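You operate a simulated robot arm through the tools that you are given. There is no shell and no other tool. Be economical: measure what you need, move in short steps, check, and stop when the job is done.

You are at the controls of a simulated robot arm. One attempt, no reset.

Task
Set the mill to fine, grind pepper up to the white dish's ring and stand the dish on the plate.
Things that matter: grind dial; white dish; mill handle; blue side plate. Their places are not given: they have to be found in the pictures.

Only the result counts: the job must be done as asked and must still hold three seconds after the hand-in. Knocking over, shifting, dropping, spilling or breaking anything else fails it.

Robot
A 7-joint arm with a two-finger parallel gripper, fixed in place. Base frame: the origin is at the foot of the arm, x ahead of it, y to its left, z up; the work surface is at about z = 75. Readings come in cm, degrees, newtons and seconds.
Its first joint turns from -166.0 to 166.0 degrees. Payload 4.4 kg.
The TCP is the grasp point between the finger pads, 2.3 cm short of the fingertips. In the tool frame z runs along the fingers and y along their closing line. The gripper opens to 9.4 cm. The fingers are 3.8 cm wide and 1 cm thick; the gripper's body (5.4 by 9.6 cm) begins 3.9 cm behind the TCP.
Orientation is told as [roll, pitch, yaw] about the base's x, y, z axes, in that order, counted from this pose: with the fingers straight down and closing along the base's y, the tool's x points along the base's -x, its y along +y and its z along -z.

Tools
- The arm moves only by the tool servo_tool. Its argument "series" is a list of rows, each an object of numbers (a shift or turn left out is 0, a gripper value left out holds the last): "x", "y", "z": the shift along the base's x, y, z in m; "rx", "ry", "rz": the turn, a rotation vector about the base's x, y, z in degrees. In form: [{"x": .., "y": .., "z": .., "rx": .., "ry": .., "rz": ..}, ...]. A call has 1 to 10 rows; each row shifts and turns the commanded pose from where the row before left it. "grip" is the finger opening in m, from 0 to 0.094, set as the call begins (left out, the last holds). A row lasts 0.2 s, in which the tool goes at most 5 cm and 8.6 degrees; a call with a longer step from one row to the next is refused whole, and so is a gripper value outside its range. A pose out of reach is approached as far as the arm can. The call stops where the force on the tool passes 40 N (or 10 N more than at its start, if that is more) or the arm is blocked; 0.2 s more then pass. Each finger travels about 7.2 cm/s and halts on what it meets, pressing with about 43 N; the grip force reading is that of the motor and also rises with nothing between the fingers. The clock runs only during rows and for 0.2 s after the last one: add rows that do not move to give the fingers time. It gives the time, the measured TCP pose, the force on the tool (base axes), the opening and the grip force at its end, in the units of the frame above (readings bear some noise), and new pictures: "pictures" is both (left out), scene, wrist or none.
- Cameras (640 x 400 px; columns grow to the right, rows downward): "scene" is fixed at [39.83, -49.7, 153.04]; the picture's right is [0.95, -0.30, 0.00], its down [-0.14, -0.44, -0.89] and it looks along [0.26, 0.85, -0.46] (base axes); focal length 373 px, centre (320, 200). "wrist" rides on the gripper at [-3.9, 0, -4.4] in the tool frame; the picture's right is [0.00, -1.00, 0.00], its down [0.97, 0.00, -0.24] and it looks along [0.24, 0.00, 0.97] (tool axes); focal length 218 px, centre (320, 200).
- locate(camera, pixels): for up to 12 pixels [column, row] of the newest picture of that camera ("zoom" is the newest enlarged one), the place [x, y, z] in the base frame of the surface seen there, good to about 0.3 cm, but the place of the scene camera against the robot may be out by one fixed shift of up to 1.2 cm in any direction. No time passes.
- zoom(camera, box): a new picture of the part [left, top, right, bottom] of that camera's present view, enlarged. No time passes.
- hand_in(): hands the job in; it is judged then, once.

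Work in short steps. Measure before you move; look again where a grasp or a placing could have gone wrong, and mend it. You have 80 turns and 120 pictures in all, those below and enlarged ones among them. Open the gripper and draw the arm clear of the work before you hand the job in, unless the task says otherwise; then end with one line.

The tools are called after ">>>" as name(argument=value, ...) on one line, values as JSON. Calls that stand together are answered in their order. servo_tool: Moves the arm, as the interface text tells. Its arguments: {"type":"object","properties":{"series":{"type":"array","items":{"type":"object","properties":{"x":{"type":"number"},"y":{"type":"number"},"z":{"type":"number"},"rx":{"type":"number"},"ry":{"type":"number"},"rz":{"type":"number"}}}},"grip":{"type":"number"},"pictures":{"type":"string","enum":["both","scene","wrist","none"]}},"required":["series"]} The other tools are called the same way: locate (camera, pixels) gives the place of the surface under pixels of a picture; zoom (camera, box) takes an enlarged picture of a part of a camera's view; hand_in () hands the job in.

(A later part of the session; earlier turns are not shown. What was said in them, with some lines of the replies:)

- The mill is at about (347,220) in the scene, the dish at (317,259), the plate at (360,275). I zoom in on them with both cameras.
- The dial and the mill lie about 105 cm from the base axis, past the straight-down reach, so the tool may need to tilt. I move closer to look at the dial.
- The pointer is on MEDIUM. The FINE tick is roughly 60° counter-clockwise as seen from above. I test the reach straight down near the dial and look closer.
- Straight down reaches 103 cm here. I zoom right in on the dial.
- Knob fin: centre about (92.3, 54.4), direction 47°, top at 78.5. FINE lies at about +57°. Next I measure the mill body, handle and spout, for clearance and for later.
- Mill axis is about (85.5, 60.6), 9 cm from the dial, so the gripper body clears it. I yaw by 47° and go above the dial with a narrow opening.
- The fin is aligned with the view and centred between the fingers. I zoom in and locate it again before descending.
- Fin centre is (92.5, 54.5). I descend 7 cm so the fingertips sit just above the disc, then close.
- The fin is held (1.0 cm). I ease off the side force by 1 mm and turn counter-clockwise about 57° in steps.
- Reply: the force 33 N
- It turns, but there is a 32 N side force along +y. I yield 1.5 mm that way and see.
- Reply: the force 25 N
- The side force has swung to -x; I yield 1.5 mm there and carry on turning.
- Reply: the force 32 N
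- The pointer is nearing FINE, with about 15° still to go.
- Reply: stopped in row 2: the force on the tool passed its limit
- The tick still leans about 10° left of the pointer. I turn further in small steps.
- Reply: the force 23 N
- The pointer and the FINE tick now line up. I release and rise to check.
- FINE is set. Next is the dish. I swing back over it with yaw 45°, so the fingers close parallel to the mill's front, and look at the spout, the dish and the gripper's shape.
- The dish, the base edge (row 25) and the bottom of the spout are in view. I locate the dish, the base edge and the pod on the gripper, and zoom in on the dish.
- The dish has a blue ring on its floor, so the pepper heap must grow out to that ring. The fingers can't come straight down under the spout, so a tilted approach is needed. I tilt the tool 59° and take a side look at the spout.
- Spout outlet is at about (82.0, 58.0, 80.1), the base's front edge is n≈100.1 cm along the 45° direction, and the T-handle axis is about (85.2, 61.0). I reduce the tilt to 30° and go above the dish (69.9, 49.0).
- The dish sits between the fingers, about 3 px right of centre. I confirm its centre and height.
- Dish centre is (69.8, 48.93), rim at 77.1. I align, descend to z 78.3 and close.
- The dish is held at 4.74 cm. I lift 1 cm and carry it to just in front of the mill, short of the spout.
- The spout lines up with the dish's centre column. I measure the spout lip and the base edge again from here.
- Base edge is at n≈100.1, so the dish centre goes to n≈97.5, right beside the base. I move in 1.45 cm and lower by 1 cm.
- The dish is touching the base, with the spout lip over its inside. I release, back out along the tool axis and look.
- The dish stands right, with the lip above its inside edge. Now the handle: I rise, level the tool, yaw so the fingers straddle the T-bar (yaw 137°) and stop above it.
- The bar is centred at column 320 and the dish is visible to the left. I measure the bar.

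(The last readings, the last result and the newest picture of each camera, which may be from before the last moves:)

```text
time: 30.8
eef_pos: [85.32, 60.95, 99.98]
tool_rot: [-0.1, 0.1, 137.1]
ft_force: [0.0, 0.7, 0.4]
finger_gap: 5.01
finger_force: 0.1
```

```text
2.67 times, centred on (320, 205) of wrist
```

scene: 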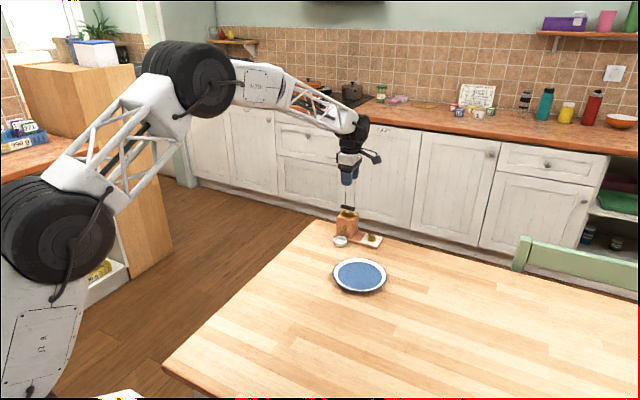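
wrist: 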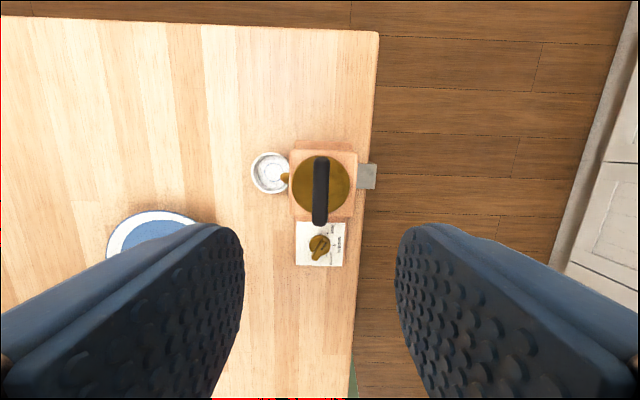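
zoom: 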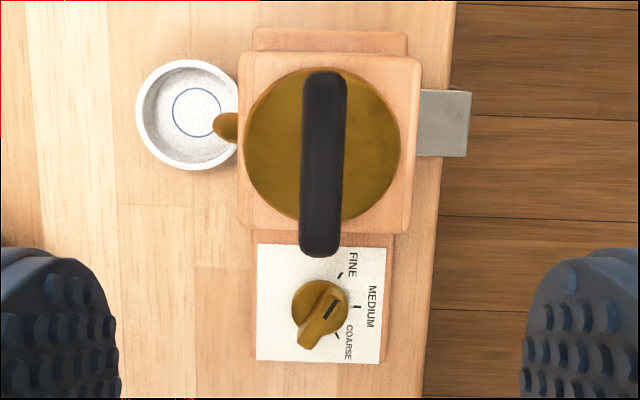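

The handle axis is about (85.1, 61.3) and the bar top 88.2. I align, go down to z 88.6 and grip.

>>> servo_tool(series=[{"x": -0.0022, "y": 0.0035, "z": -0.03}, {"z": -0.03}, {"z": -0.03}, {"z": -0.018}, {"z": -0.006}, {}], pictures="none")

>>> servo_tool(grip=0.0, series=[{}, {}, {}])

```text
time: 32.2
eef_pos: [85.19, 61.33, 88.6]
tool_rot: [-0.1, 0.0, 137.0]
ft_force: [0.2, 1.0, 0.6]
finger_gap: 4.98
finger_force: 0.0
```

```text
time: 32.9
eef_pos: [85.18, 61.3, 88.41]
tool_rot: [0.2, 0.0, 137.0]
ft_force: [-9.0, -9.6, 3.1]
finger_gap: 1.3
finger_force: 45.0
stopped in row 3: the force on the tool passed its limit (the readings are from after the stop); the commanded pose is now the measured one
```

scene: 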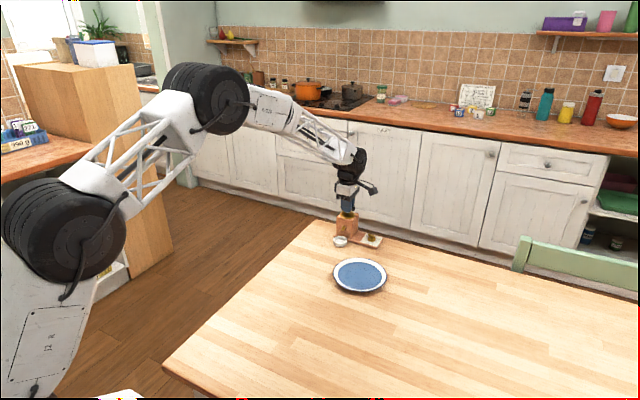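
wrist: 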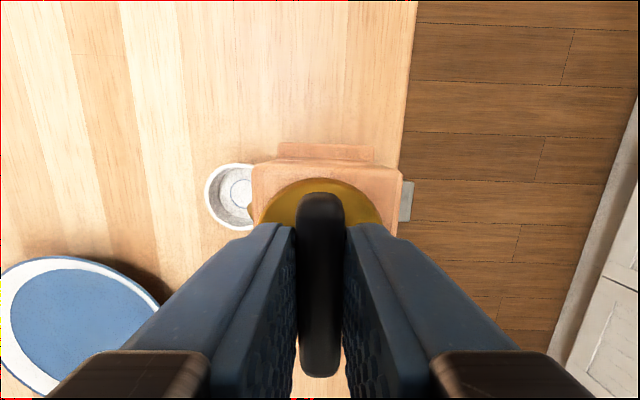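

The bar is gripped at 1.3 cm. I ease off 1 mm and turn clockwise by 35° as a trial.

>>> servo_tool(series=[{"x": -0.0007, "y": -0.0007}, {"rz": -7}, {"rz": -7}, {"rz": -7}, {"rz": -7}, {"rz": -7}, {}], pictures="wrist")

```text
time: 33.6
eef_pos: [85.09, 61.22, 88.64]
tool_rot: [-0.1, 0.0, 127.9]
ft_force: [13.3, 8.9, -8.8]
finger_gap: 1.29
finger_force: 44.6
stopped in row 3: the force on the tool passed its limit (the readings are from after the stop); the commanded pose is now the measured one
```

wrist: 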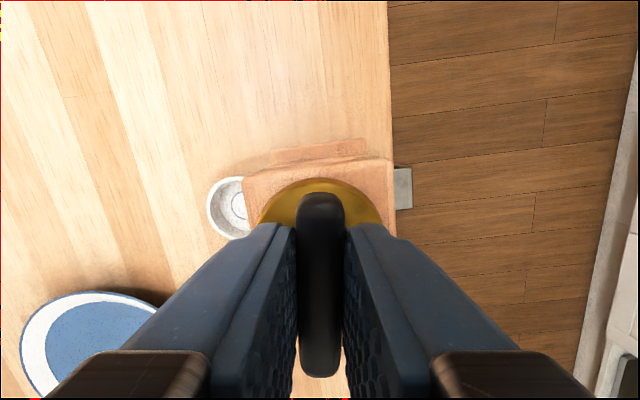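

The bar follows, but the force spiked. I carry on more gently at 4° per row.

>>> servo_tool(series=[{}, {"rz": -4}, {"rz": -4}, {"rz": -4}, {"rz": -4}, {"rz": -4}, {"rz": -4}, {"rz": -4}, {"rz": -4}, {"rz": -4}], pictures="wrist")

```text
time: 34.7
eef_pos: [85.15, 61.23, 88.48]
tool_rot: [-0.2, 0.0, 114.7]
ft_force: [12.6, 10.3, -9.0]
finger_gap: 1.28
finger_force: 45.2
stopped in row 5: the force on the tool passed its limit (the readings are from after the stop); the commanded pose is now the measured one
```

wrist: 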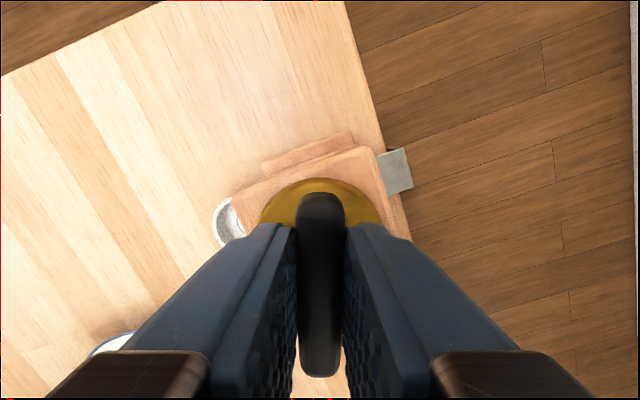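

The side forces come from clamping a slightly off-axis bar. I open to 1.5 cm and use the fingers as a loose wrench.

>>> servo_tool(grip=0.015, series=[{"y": 0.0005}, {"rz": -5}, {"rz": -5}, {"rz": -5}, {"rz": -5}, {"rz": -5}, {"rz": -5}, {"rz": -5}, {"rz": -5}, {}], pictures="wrist")

```text
time: 36.9
eef_pos: [85.17, 61.33, 88.7]
tool_rot: [-0.2, 0.1, 74.6]
ft_force: [4.3, -4.2, 7.4]
finger_gap: 1.78
finger_force: 3.1
```

wrist: 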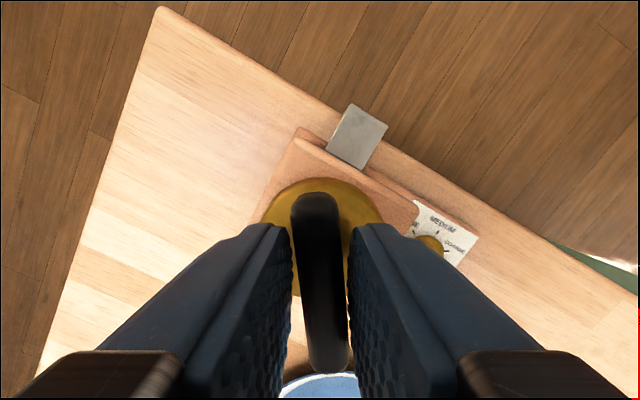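

That works with low forces. I keep turning clockwise and then check the dish.

>>> servo_tool(series=[{"rz": -6}, {"rz": -6}, {"rz": -6}, {"rz": -6}, {"rz": -6}, {"rz": -6}, {"rz": -6}, {"rz": -6}, {"rz": -6}, {"rz": -6}], pictures="wrist")

>>> zoom(camera="scene", box=[310, 200, 390, 260])

```text
time: 39.1
eef_pos: [85.19, 61.31, 88.57]
tool_rot: [-0.1, 0.0, 14.6]
ft_force: [-0.6, -6.3, -0.7]
finger_gap: 1.79
finger_force: 2.5
```

wrist: 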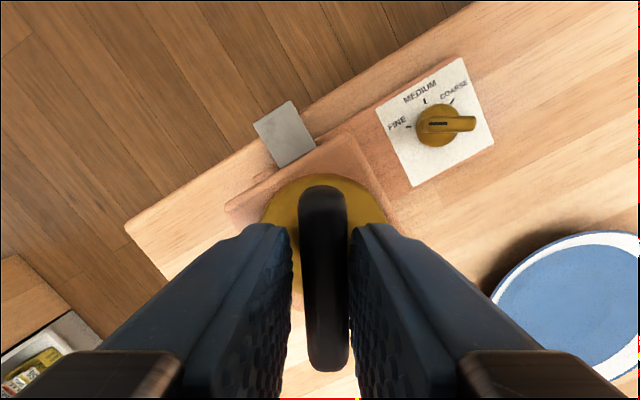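

```text
6.67 times, centred on (350, 230) of scene
```

zoom: 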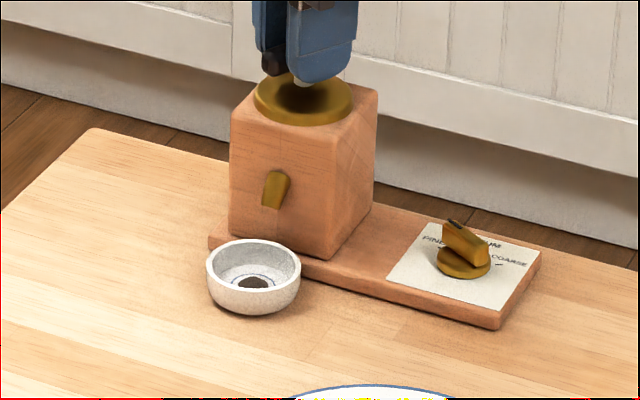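

Pepper is collecting at the dish's centre. I zoom in tightly to compare the heap with the ring.

>>> zoom(camera="scene", box=[332, 227, 352, 243])

```text
16.00 times, centred on (342, 235) of scene
```

zoom: 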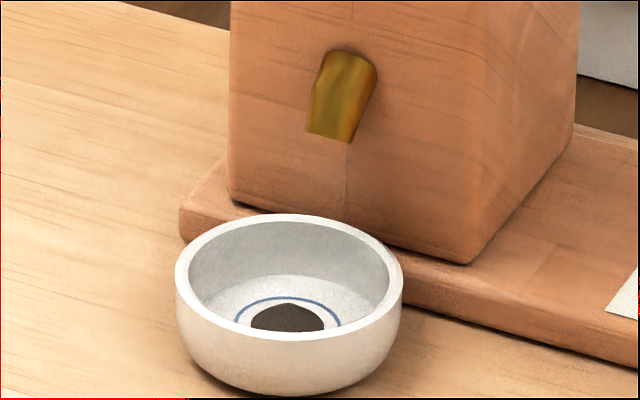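

The heap reaches about 0.65–0.7 of the ring's radius after roughly 116° of turning. I turn 48° more and check again.

>>> servo_tool(series=[{"rz": -6}, {"rz": -6}, {"rz": -6}, {"rz": -6}, {"rz": -6}, {"rz": -6}, {"rz": -6}, {"rz": -6}, {}], pictures="none")

>>> zoom(camera="scene", box=[332, 227, 352, 243])

```text
time: 41.1
eef_pos: [85.1, 61.33, 88.49]
tool_rot: [-0.2, 0.1, -33.2]
ft_force: [-2.4, -2.4, -1.3]
finger_gap: 1.64
finger_force: 1.1
```

```text
16.00 times, centred on (342, 235) of scene
```

zoom: 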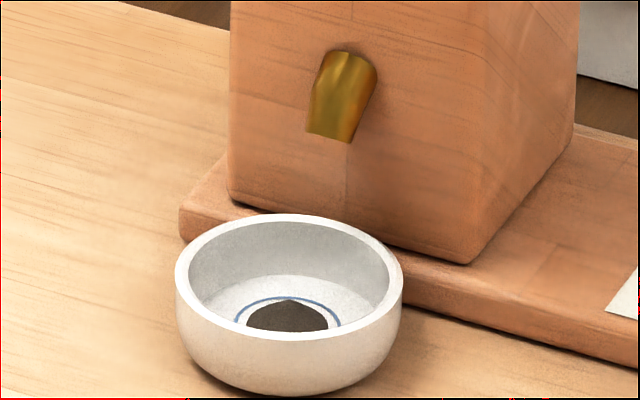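

Heap half-width is 40 px and the ring's about 54, so growth is roughly cubic and some 200° or more remain. I keep turning while the wrist allows it.

>>> servo_tool(series=[{"rz": -6}, {"rz": -6}, {"rz": -6}, {"rz": -6}, {"rz": -6}, {"rz": -6}, {"rz": -6}, {"rz": -6}, {"rz": -6}, {"rz": -6}], pictures="none")

>>> servo_tool(series=[{"rz": -6}, {"rz": -6}, {"rz": -6}, {"rz": -6}, {"rz": -6}, {"rz": -6}, {"rz": -6}, {"rz": -6}, {}])

>>> zoom(camera="scene", box=[332, 227, 352, 243])

```text
time: 43.3
eef_pos: [85.19, 61.19, 88.49]
tool_rot: [-0.1, 0.0, -93.4]
ft_force: [5.1, -0.1, 0.2]
finger_gap: 1.72
finger_force: 2.2
```

```text
time: 45.3
eef_pos: [85.65, 61.19, 88.96]
tool_rot: [-0.5, 0.2, -136.1]
ft_force: [-6.1, 3.5, 1.0]
finger_gap: 1.8
finger_force: 3.5
out of reach, approached as far as the arm can: row 8
```

scene: 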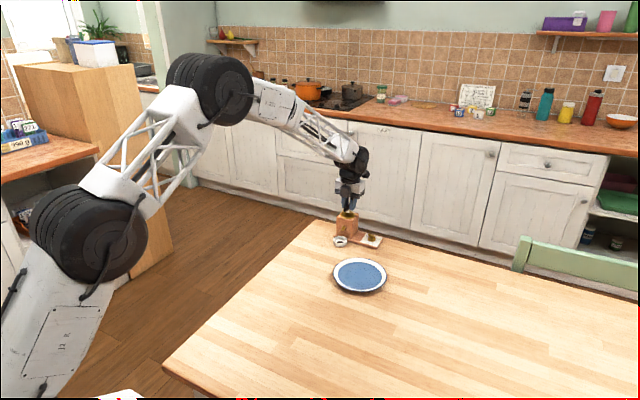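
wrist: 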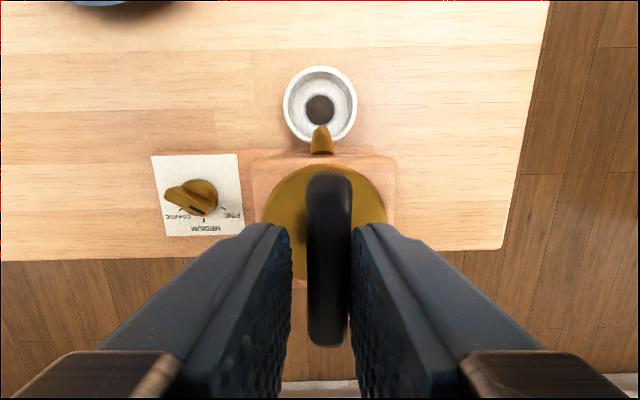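

```text
16.00 times, centred on (342, 235) of scene
```

zoom: 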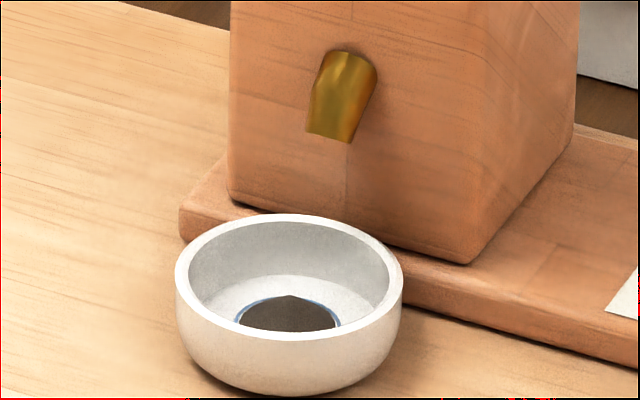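

The wrist limit is reached at -136°, and from this view the dish is directly visible. I zoom the wrist view for a clear comparison of heap and ring.

>>> zoom(camera="wrist", box=[280, 60, 360, 150])

```text
4.44 times, centred on (320, 105) of wrist
```

zoom: 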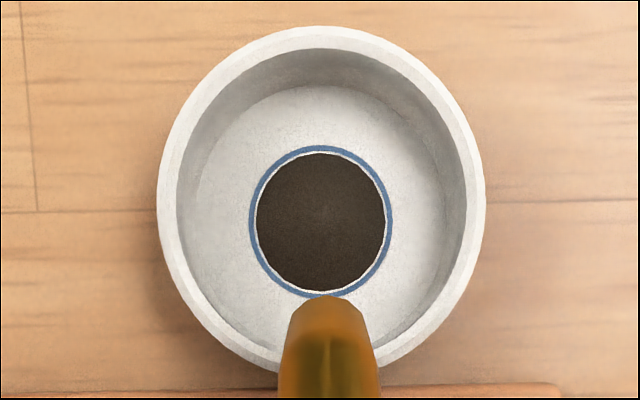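

Heap diameter is 128 px against the ring's 136–144 px. With the cubic growth that calls for about 65–70° more. I open, lift, turn the tool back by 187° and regrip.

>>> servo_tool(grip=0.04, series=[{}, {}, {"z": 0.03}, {"z": 0.03, "rz": 4}, {"rz": 8}, {"rz": 8}, {"rz": 8}, {"rz": 8}, {"rz": 8}, {"rz": 8}], pictures="none")

>>> servo_tool(series=[{"rz": 8}, {"rz": 8}, {"rz": 8}, {"rz": 8}, {"rz": 8}, {"rz": 8}, {"rz": 8}, {"rz": 8}, {"rz": 8}, {"rz": 8}], pictures="none")

>>> servo_tool(series=[{"rz": 8}, {"rz": 8}, {"rz": 8}, {"rz": 8}, {"rz": 8}, {"rz": 8}, {"rz": 5}, {}])

```text
time: 47.5
eef_pos: [85.74, 61.28, 94.91]
tool_rot: [-0.5, 0.1, -84.1]
ft_force: [0.7, 0.2, 0.3]
finger_gap: 3.99
finger_force: 0.0
```

```text
time: 49.7
eef_pos: [85.88, 61.11, 94.93]
tool_rot: [-0.5, 0.1, -4.0]
ft_force: [0.1, -0.6, 0.1]
finger_gap: 4.02
finger_force: 0.1
```

```text
time: 51.5
eef_pos: [85.76, 61.18, 94.95]
tool_rot: [-0.6, 0.0, 48.8]
ft_force: [0.3, -0.5, 1.0]
finger_gap: 3.97
finger_force: 0.1
```

scene: 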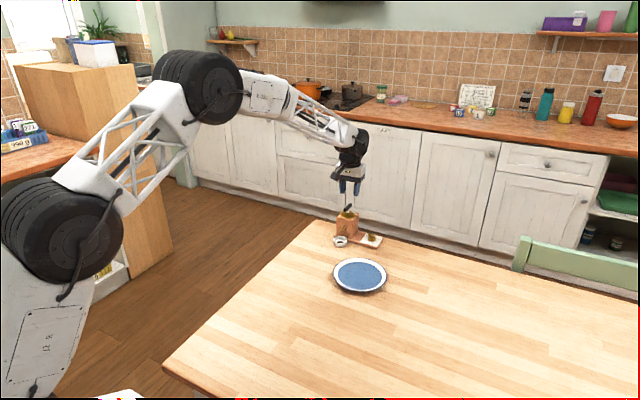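
wrist: 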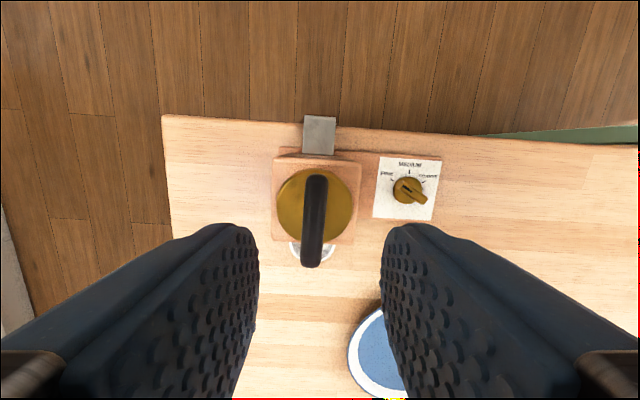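

I measure the bar's ends from here before the regrip.

>>> locate(camera="wrist", pixels=[[316, 180], [312, 262], [314, 221]])

```text
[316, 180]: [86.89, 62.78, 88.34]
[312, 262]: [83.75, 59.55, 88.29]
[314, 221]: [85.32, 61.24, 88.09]
```

Bar direction is about 46°, with centre close to the axis. I align, descend, close to a loose 1.5 cm and turn clockwise 54° first.

>>> servo_tool(series=[{"x": -0.006, "y": 0.001, "rz": -3}, {"rx": 0.5}, {"z": -0.03}, {"z": -0.025}, {"z": -0.0085}, {}], pictures="wrist")

>>> servo_tool(grip=0.015, series=[{}, {"rz": -6}, {"rz": -6}, {"rz": -6}, {"rz": -6}, {"rz": -6}, {"rz": -6}, {"rz": -6}, {"rz": -6}, {"rz": -6}], pictures="wrist")

>>> zoom(camera="scene", box=[332, 227, 352, 243])

```text
time: 52.9
eef_pos: [85.1, 61.51, 88.73]
tool_rot: [-0.1, -0.3, 45.8]
ft_force: [-0.3, 0.0, 0.1]
finger_gap: 3.98
finger_force: 0.1
```

wrist: 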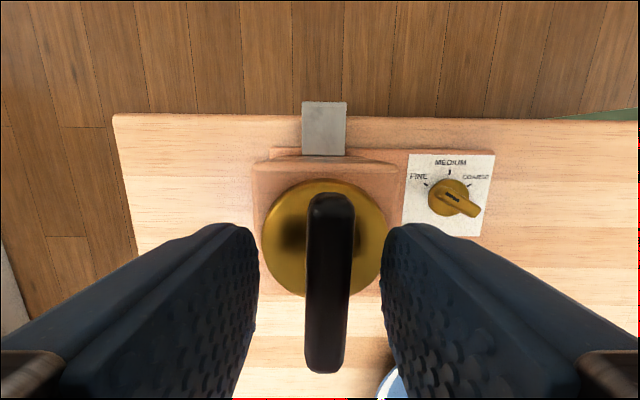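

```text
time: 55.1
eef_pos: [85.11, 61.32, 88.51]
tool_rot: [-0.1, -0.2, -8.3]
ft_force: [1.9, -5.4, 2.8]
finger_gap: 1.76
finger_force: 3.3
```

wrist: 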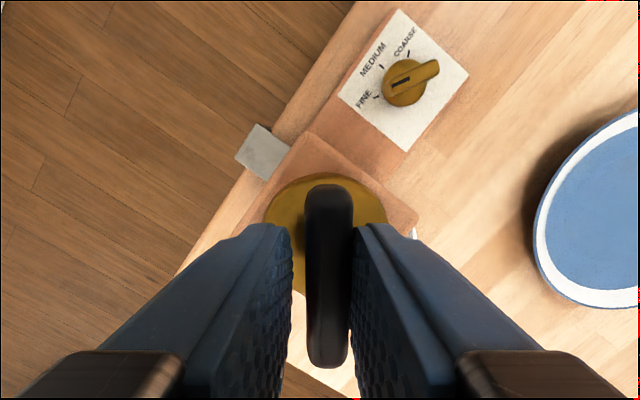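

```text
16.00 times, centred on (342, 235) of scene
```

zoom: 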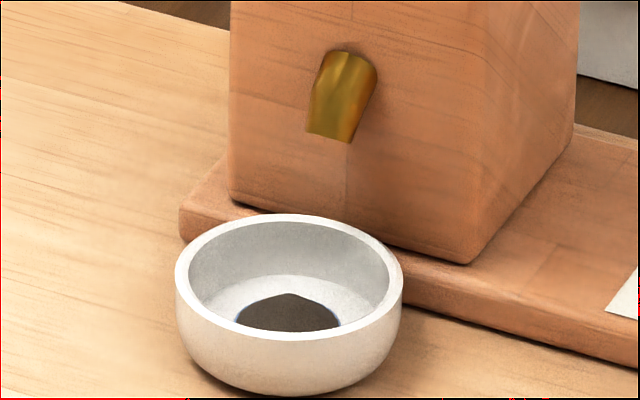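

The heap's edge is nearly on the ring in the scene zoom. I turn 18° more.

>>> servo_tool(series=[{"rz": -6}, {"rz": -6}, {"rz": -6}, {}], pictures="none")

>>> zoom(camera="scene", box=[335, 232, 347, 242])

```text
time: 56.1
eef_pos: [85.16, 61.35, 88.71]
tool_rot: [-0.1, -0.3, -26.2]
ft_force: [-1.6, -3.5, -1.6]
finger_gap: 1.69
finger_force: 1.7
```

```text
16.00 times, centred on (341, 237) of scene
```

zoom: 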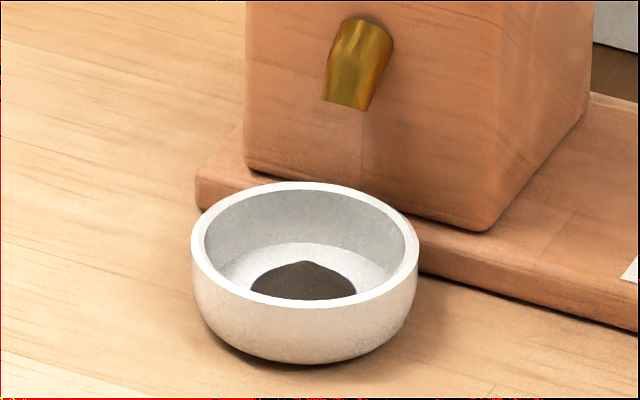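

The blue line is no longer visible around the heap. I release, rise and move over the dish with yaw back to 45° for a top view.

>>> servo_tool(grip=0.04, series=[{}, {}, {"z": 0.04}, {"z": 0.04}, {"x": -0.03, "y": -0.03, "rz": 7.9}, {"x": -0.03, "y": -0.03, "rz": 7.9}, {"x": -0.02, "y": -0.02, "rz": 7.9}, {"rz": 7.9}, {"rz": 7.9}, {"rz": 7.9}], pictures="none")

>>> servo_tool(grip=0.07, series=[{"rz": 7.9}, {"rz": 7.9}, {"rz": 8}, {}])

>>> zoom(camera="wrist", box=[270, 100, 370, 200])

```text
time: 58.3
eef_pos: [77.14, 53.38, 96.59]
tool_rot: [-0.2, -0.3, 21.3]
ft_force: [0.2, 0.0, -0.9]
finger_gap: 4.01
finger_force: 0.0
```

```text
time: 59.3
eef_pos: [77.14, 53.36, 96.66]
tool_rot: [-0.1, -0.3, 45.1]
ft_force: [-0.5, -0.5, -0.1]
finger_gap: 6.99
finger_force: 0.1
```

scene: 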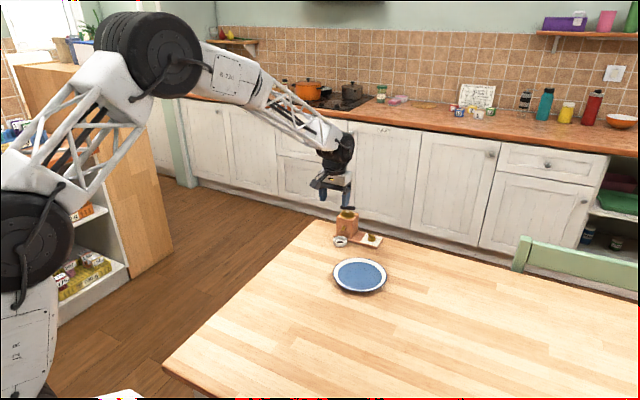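
wrist: 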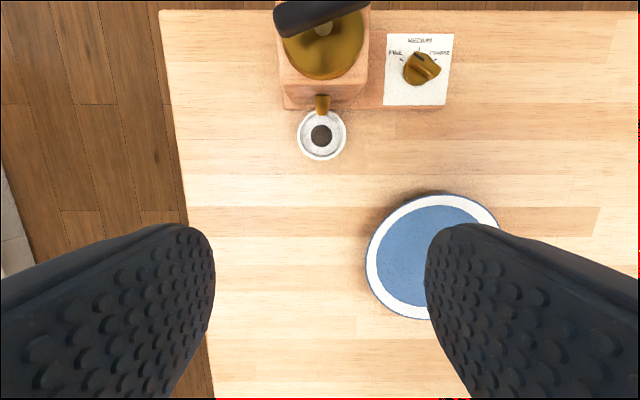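

```text
4.00 times, centred on (320, 150) of wrist
```

zoom: 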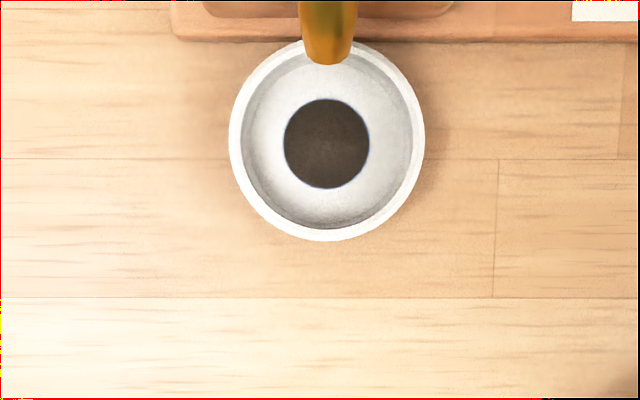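

The heap now fills the ring, with only a thin trace of blue at its edge. I zoom once more on the dish and the dial.

>>> zoom(camera="wrist", box=[296, 112, 346, 162])

>>> zoom(camera="wrist", box=[380, 30, 460, 110])

```text
8.00 times, centred on (321, 137) of wrist
```

zoom: 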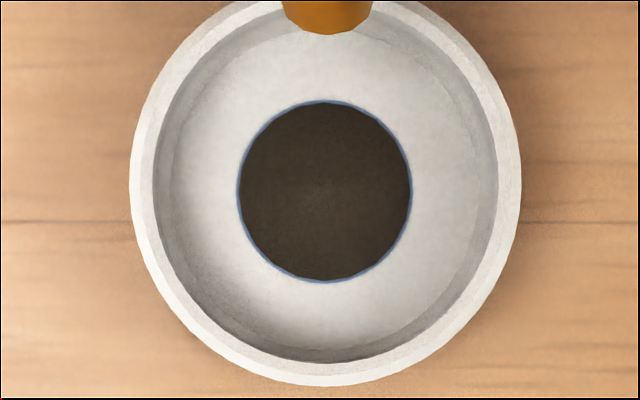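

```text
5.00 times, centred on (420, 70) of wrist
```

zoom: 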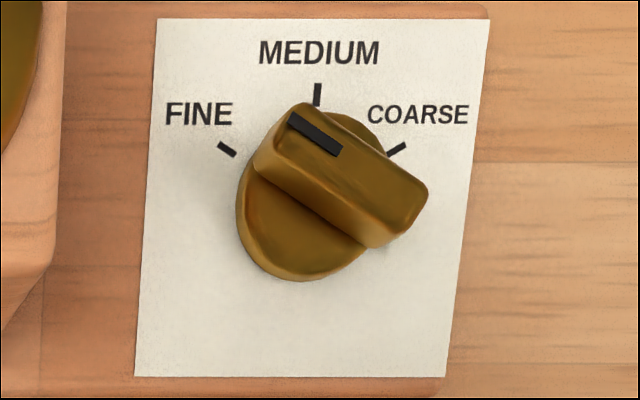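

The fill is on the ring and the dial is on FINE. Now I tilt 30° again and go back to the pre-grasp pose in front of the dish.

>>> servo_tool(series=[{"rx": 5.27, "ry": -5.27}, {"rx": 5.27, "ry": -5.27}, {"rx": 5.27, "ry": -5.27}, {"rx": 5.27, "ry": -5.27}, {"x": -0.0027, "y": -0.0027, "z": -0.03}, {"z": -0.036}, {"z": -0.03}, {}])

>>> locate(camera="wrist", pixels=[[289, 205], [356, 205], [322, 173], [322, 237]])

```text
time: 61.1
eef_pos: [76.86, 53.04, 86.95]
tool_rot: [-0.1, -30.1, 45.0]
ft_force: [-0.6, 0.6, -1.2]
finger_gap: 7.0
finger_force: 0.0
```

scene: 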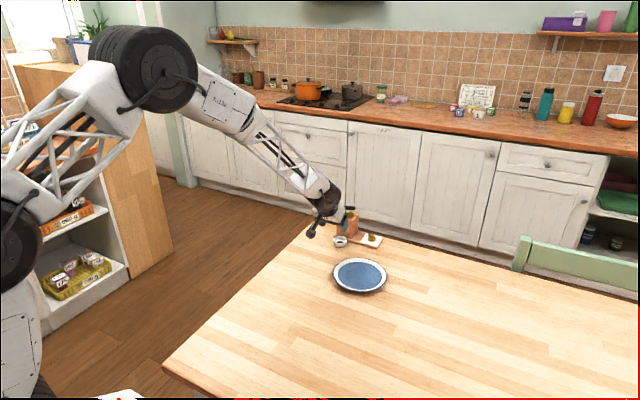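
wrist: 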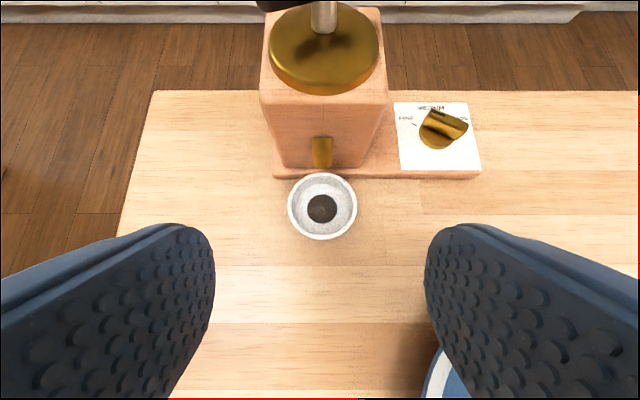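

```text
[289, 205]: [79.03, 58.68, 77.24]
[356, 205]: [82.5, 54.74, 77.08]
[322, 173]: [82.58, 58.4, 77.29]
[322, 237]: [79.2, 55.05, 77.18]
```

The dish hasn't moved and is centred. I go in along the same path and close.

>>> servo_tool(series=[{"x": 0.014, "y": 0.014, "z": -0.034}, {"x": 0.014, "y": 0.014, "z": -0.034}, {"x": 0.0085, "y": 0.0075, "z": -0.0165}, {}], pictures="none")

>>> servo_tool(grip=0.0, series=[{}, {}, {}], pictures="wrist")

```text
time: 62.1
eef_pos: [80.48, 56.75, 78.52]
tool_rot: [-0.2, -30.1, 45.0]
ft_force: [-0.4, 0.4, 0.5]
finger_gap: 7.01
finger_force: 0.1
```

```text
time: 62.9
eef_pos: [80.32, 56.69, 78.49]
tool_rot: [-0.1, -30.2, 45.0]
ft_force: [0.5, -0.2, 0.0]
finger_gap: 4.72
finger_force: 42.4
```

wrist: 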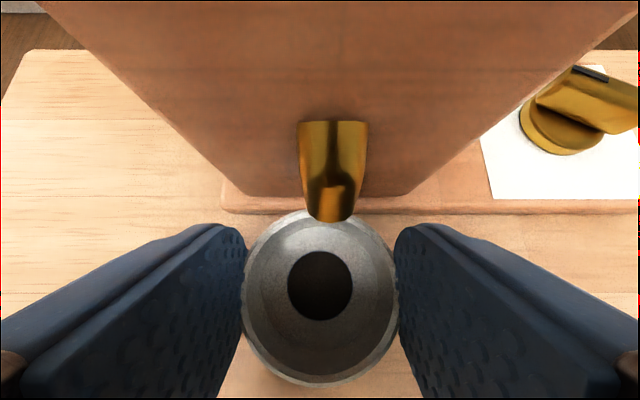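

The dish is held. I lift it slightly and draw back out from under the spout gently.

>>> servo_tool(series=[{"z": 0.004}, {"z": 0.004}, {"x": -0.006, "y": -0.006}, {"x": -0.01, "y": -0.01}, {"x": -0.013, "y": -0.013}, {"x": -0.01, "y": -0.01, "z": 0.01}, {"z": 0.02}, {"z": 0.02}, {"z": 0.01}, {}])

```text
time: 65.1
eef_pos: [76.66, 52.6, 85.39]
tool_rot: [-0.1, -30.2, 45.0]
ft_force: [-0.2, -0.1, -0.3]
finger_gap: 4.73
finger_force: 43.2
```

scene: 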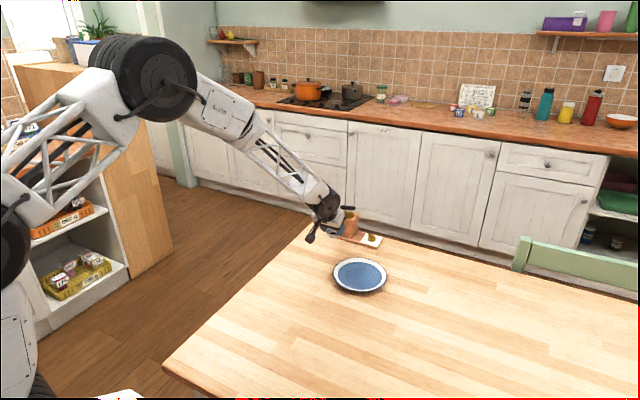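
wrist: 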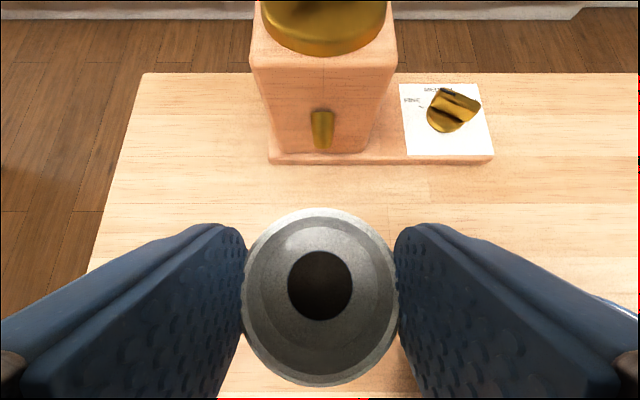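

The dish is out cleanly. I carry it over the plate: +3.4 cm in x and -16 cm in y.

>>> servo_tool(series=[{"y": -0.01}, {"x": 0.005, "y": -0.02}, {"x": 0.007, "y": -0.025}, {"x": 0.007, "y": -0.025}, {"x": 0.007, "y": -0.025}, {"x": 0.008, "y": -0.025}, {"y": -0.02}, {"y": -0.01}, {}])

>>> zoom(camera="scene", box=[300, 210, 420, 310])

>>> locate(camera="wrist", pixels=[[320, 209], [320, 384], [243, 300], [398, 300]])

```text
time: 67.1
eef_pos: [80.04, 36.77, 85.34]
tool_rot: [-0.1, -30.1, 45.0]
ft_force: [-0.4, -0.8, -0.4]
finger_gap: 4.72
finger_force: 43.1
```

scene: 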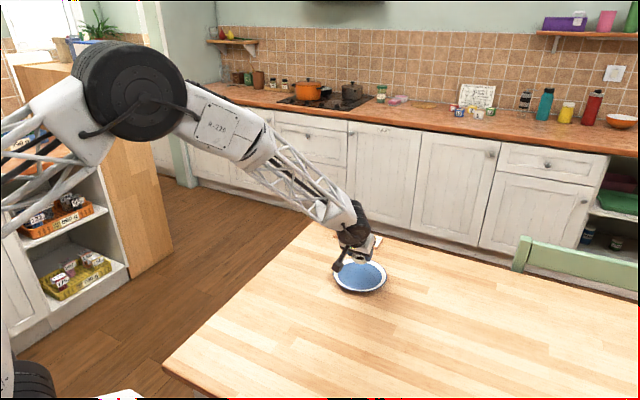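
wrist: 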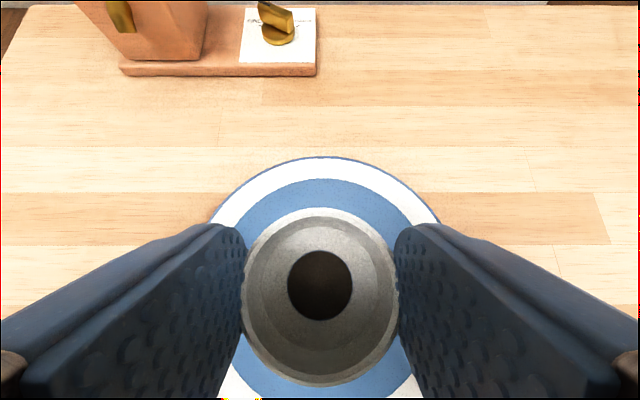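

```text
4.00 times, centred on (360, 260) of scene
```

zoom: 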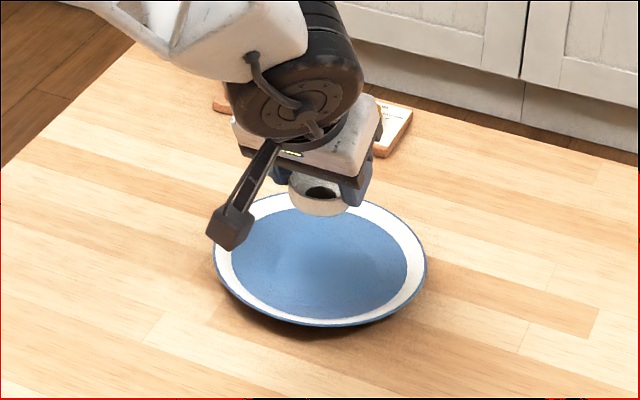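

```text
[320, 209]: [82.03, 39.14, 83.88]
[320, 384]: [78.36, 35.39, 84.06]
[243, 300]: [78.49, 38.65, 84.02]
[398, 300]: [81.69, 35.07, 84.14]
```

The dish is centred over the plate at (80.15, 37.1). I check the pod's height above the plate before lowering.

>>> locate(camera="zoom", pixels=[[230, 245], [225, 215], [245, 240], [212, 232]])

>>> locate(camera="wrist", pixels=[[320, 190], [260, 390], [380, 390], [230, 360], [320, 160]])

```text
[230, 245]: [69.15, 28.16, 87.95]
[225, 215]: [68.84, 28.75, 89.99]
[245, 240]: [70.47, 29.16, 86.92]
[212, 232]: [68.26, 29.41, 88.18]
```

```text
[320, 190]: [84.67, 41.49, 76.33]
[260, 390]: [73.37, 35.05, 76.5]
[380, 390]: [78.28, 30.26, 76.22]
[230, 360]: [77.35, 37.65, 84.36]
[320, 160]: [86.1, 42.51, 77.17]
```

The pod clears by over 3 cm. I lower 5.4 cm, then by small steps until contact.

>>> servo_tool(series=[{"z": -0.02}, {"z": -0.02}, {"z": -0.01}, {"z": -0.004}, {}], pictures="none")

>>> servo_tool(series=[{"z": -0.0015}, {"z": -0.0015}, {"z": -0.001}, {}])

>>> zoom(camera="scene", box=[330, 240, 390, 300])

```text
time: 68.3
eef_pos: [79.99, 36.87, 80.0]
tool_rot: [-0.1, -30.1, 44.9]
ft_force: [0.4, 0.2, -1.1]
finger_gap: 4.7
finger_force: 43.1
```

```text
time: 69.3
eef_pos: [79.94, 36.73, 79.63]
tool_rot: [-0.2, -30.1, 45.1]
ft_force: [-0.2, -0.3, -0.8]
finger_gap: 4.73
finger_force: 42.9
```

scene: 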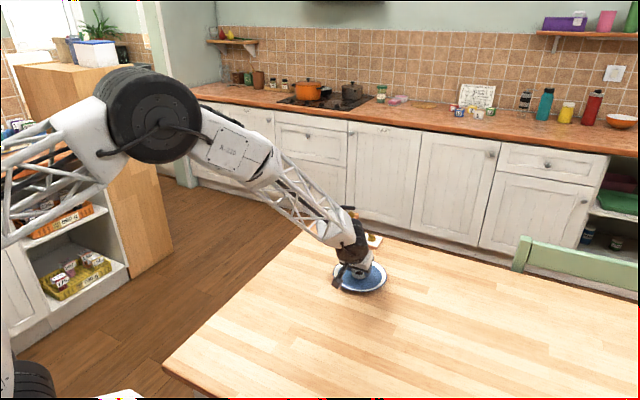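
wrist: 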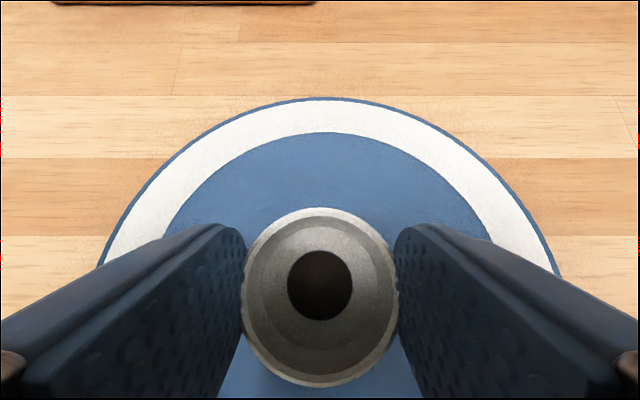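

```text
6.67 times, centred on (360, 270) of scene
```

zoom: 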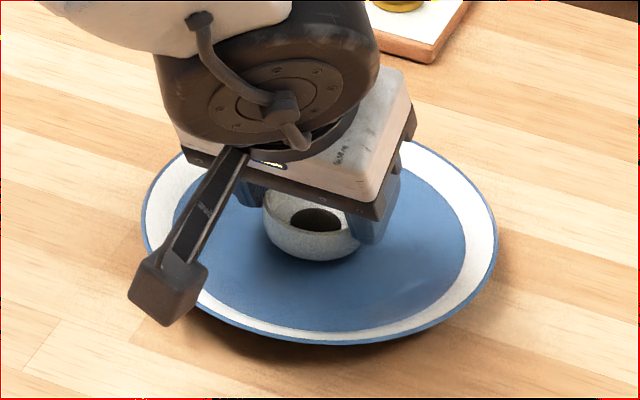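

No contact force yet. I go on 1 mm at a time.

>>> servo_tool(series=[{"z": -0.001}, {"z": -0.001}, {}], pictures="none")

>>> servo_tool(series=[{"z": -0.001}, {}], pictures="none")

```text
time: 70.1
eef_pos: [80.01, 36.76, 79.31]
tool_rot: [-0.1, -30.2, 45.0]
ft_force: [-0.1, 0.4, -1.1]
finger_gap: 4.73
finger_force: 43.0
```

```text
time: 70.7
eef_pos: [80.06, 36.82, 79.27]
tool_rot: [-0.1, -30.0, 45.0]
ft_force: [-0.8, 0.6, -0.8]
finger_gap: 4.7
finger_force: 42.8
```

Still free; 1 mm at a time.

>>> servo_tool(series=[{"z": -0.001}, {}], pictures="none")

>>> servo_tool(series=[{"z": -0.001}, {}], pictures="none")

>>> locate(camera="wrist", pixels=[[320, 209], [320, 384], [320, 195], [320, 170]])

```text
time: 71.3
eef_pos: [80.05, 36.74, 79.16]
tool_rot: [-0.2, -30.1, 45.0]
ft_force: [0.1, 0.1, -0.9]
finger_gap: 4.73
finger_force: 42.7
```

```text
time: 71.9
eef_pos: [80.08, 36.82, 79.06]
tool_rot: [-0.2, -30.1, 44.9]
ft_force: [1.1, 0.6, 4.5]
finger_gap: 4.74
finger_force: 43.2
```

```text
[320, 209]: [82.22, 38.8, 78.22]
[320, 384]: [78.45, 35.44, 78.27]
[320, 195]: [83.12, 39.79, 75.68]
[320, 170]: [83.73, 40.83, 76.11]
```

Contact shows as 4.5 N upward. I open the fingers and retreat along the tool axis.

>>> servo_tool(grip=0.07, series=[{}, {}, {"x": -0.004, "y": -0.004, "z": 0.01}, {"x": -0.007, "y": -0.007, "z": 0.017}, {"x": -0.014, "y": -0.014, "z": 0.034}, {"x": -0.014, "y": -0.014, "z": 0.034}, {"z": 0.04}, {"z": 0.04}, {"z": 0.04}, {}])

>>> zoom(camera="scene", box=[310, 200, 410, 300])

>>> zoom(camera="wrist", box=[220, 80, 440, 230])

```text
time: 74.1
eef_pos: [76.2, 33.01, 100.6]
tool_rot: [-0.1, -30.2, 45.0]
ft_force: [-0.6, 0.3, 1.1]
finger_gap: 6.97
finger_force: 0.0
```

scene: 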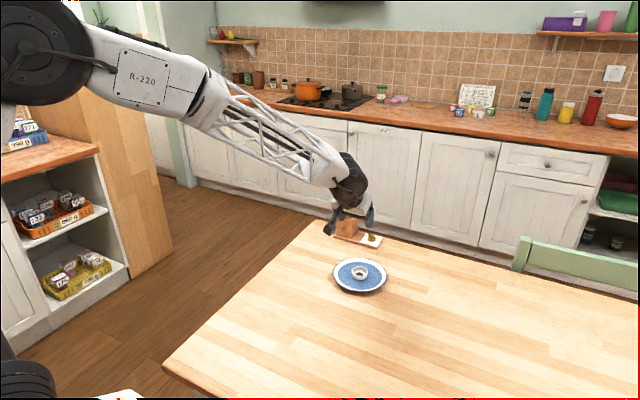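
wrist: 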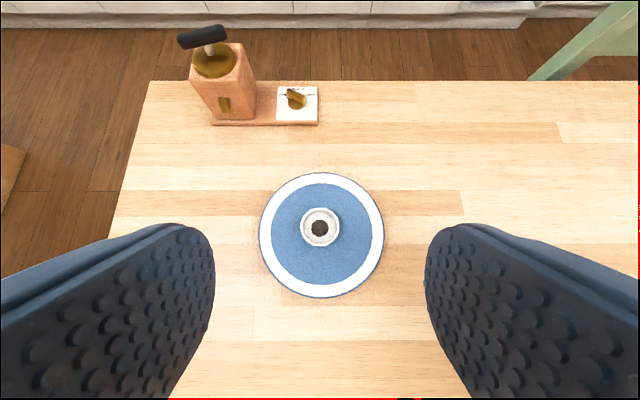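

```text
4.00 times, centred on (360, 250) of scene
```

zoom: 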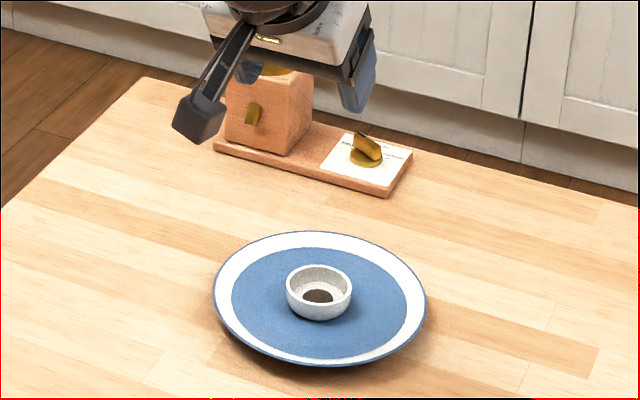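

```text
2.67 times, centred on (330, 155) of wrist
```

zoom: 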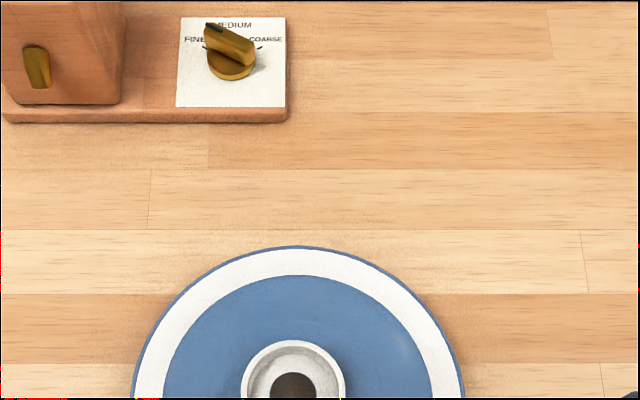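

The dish stands upright at the plate's centre with its heap intact, the dial is on FINE, and the arm is clear and open. I hand in.

>>> hand_in()

```text
The job is handed in.
```

The mill is set to fine, the pepper reaches the white dish's ring, and the dish is standing on the blue plate. I've handed the job in, but no verdict came back.
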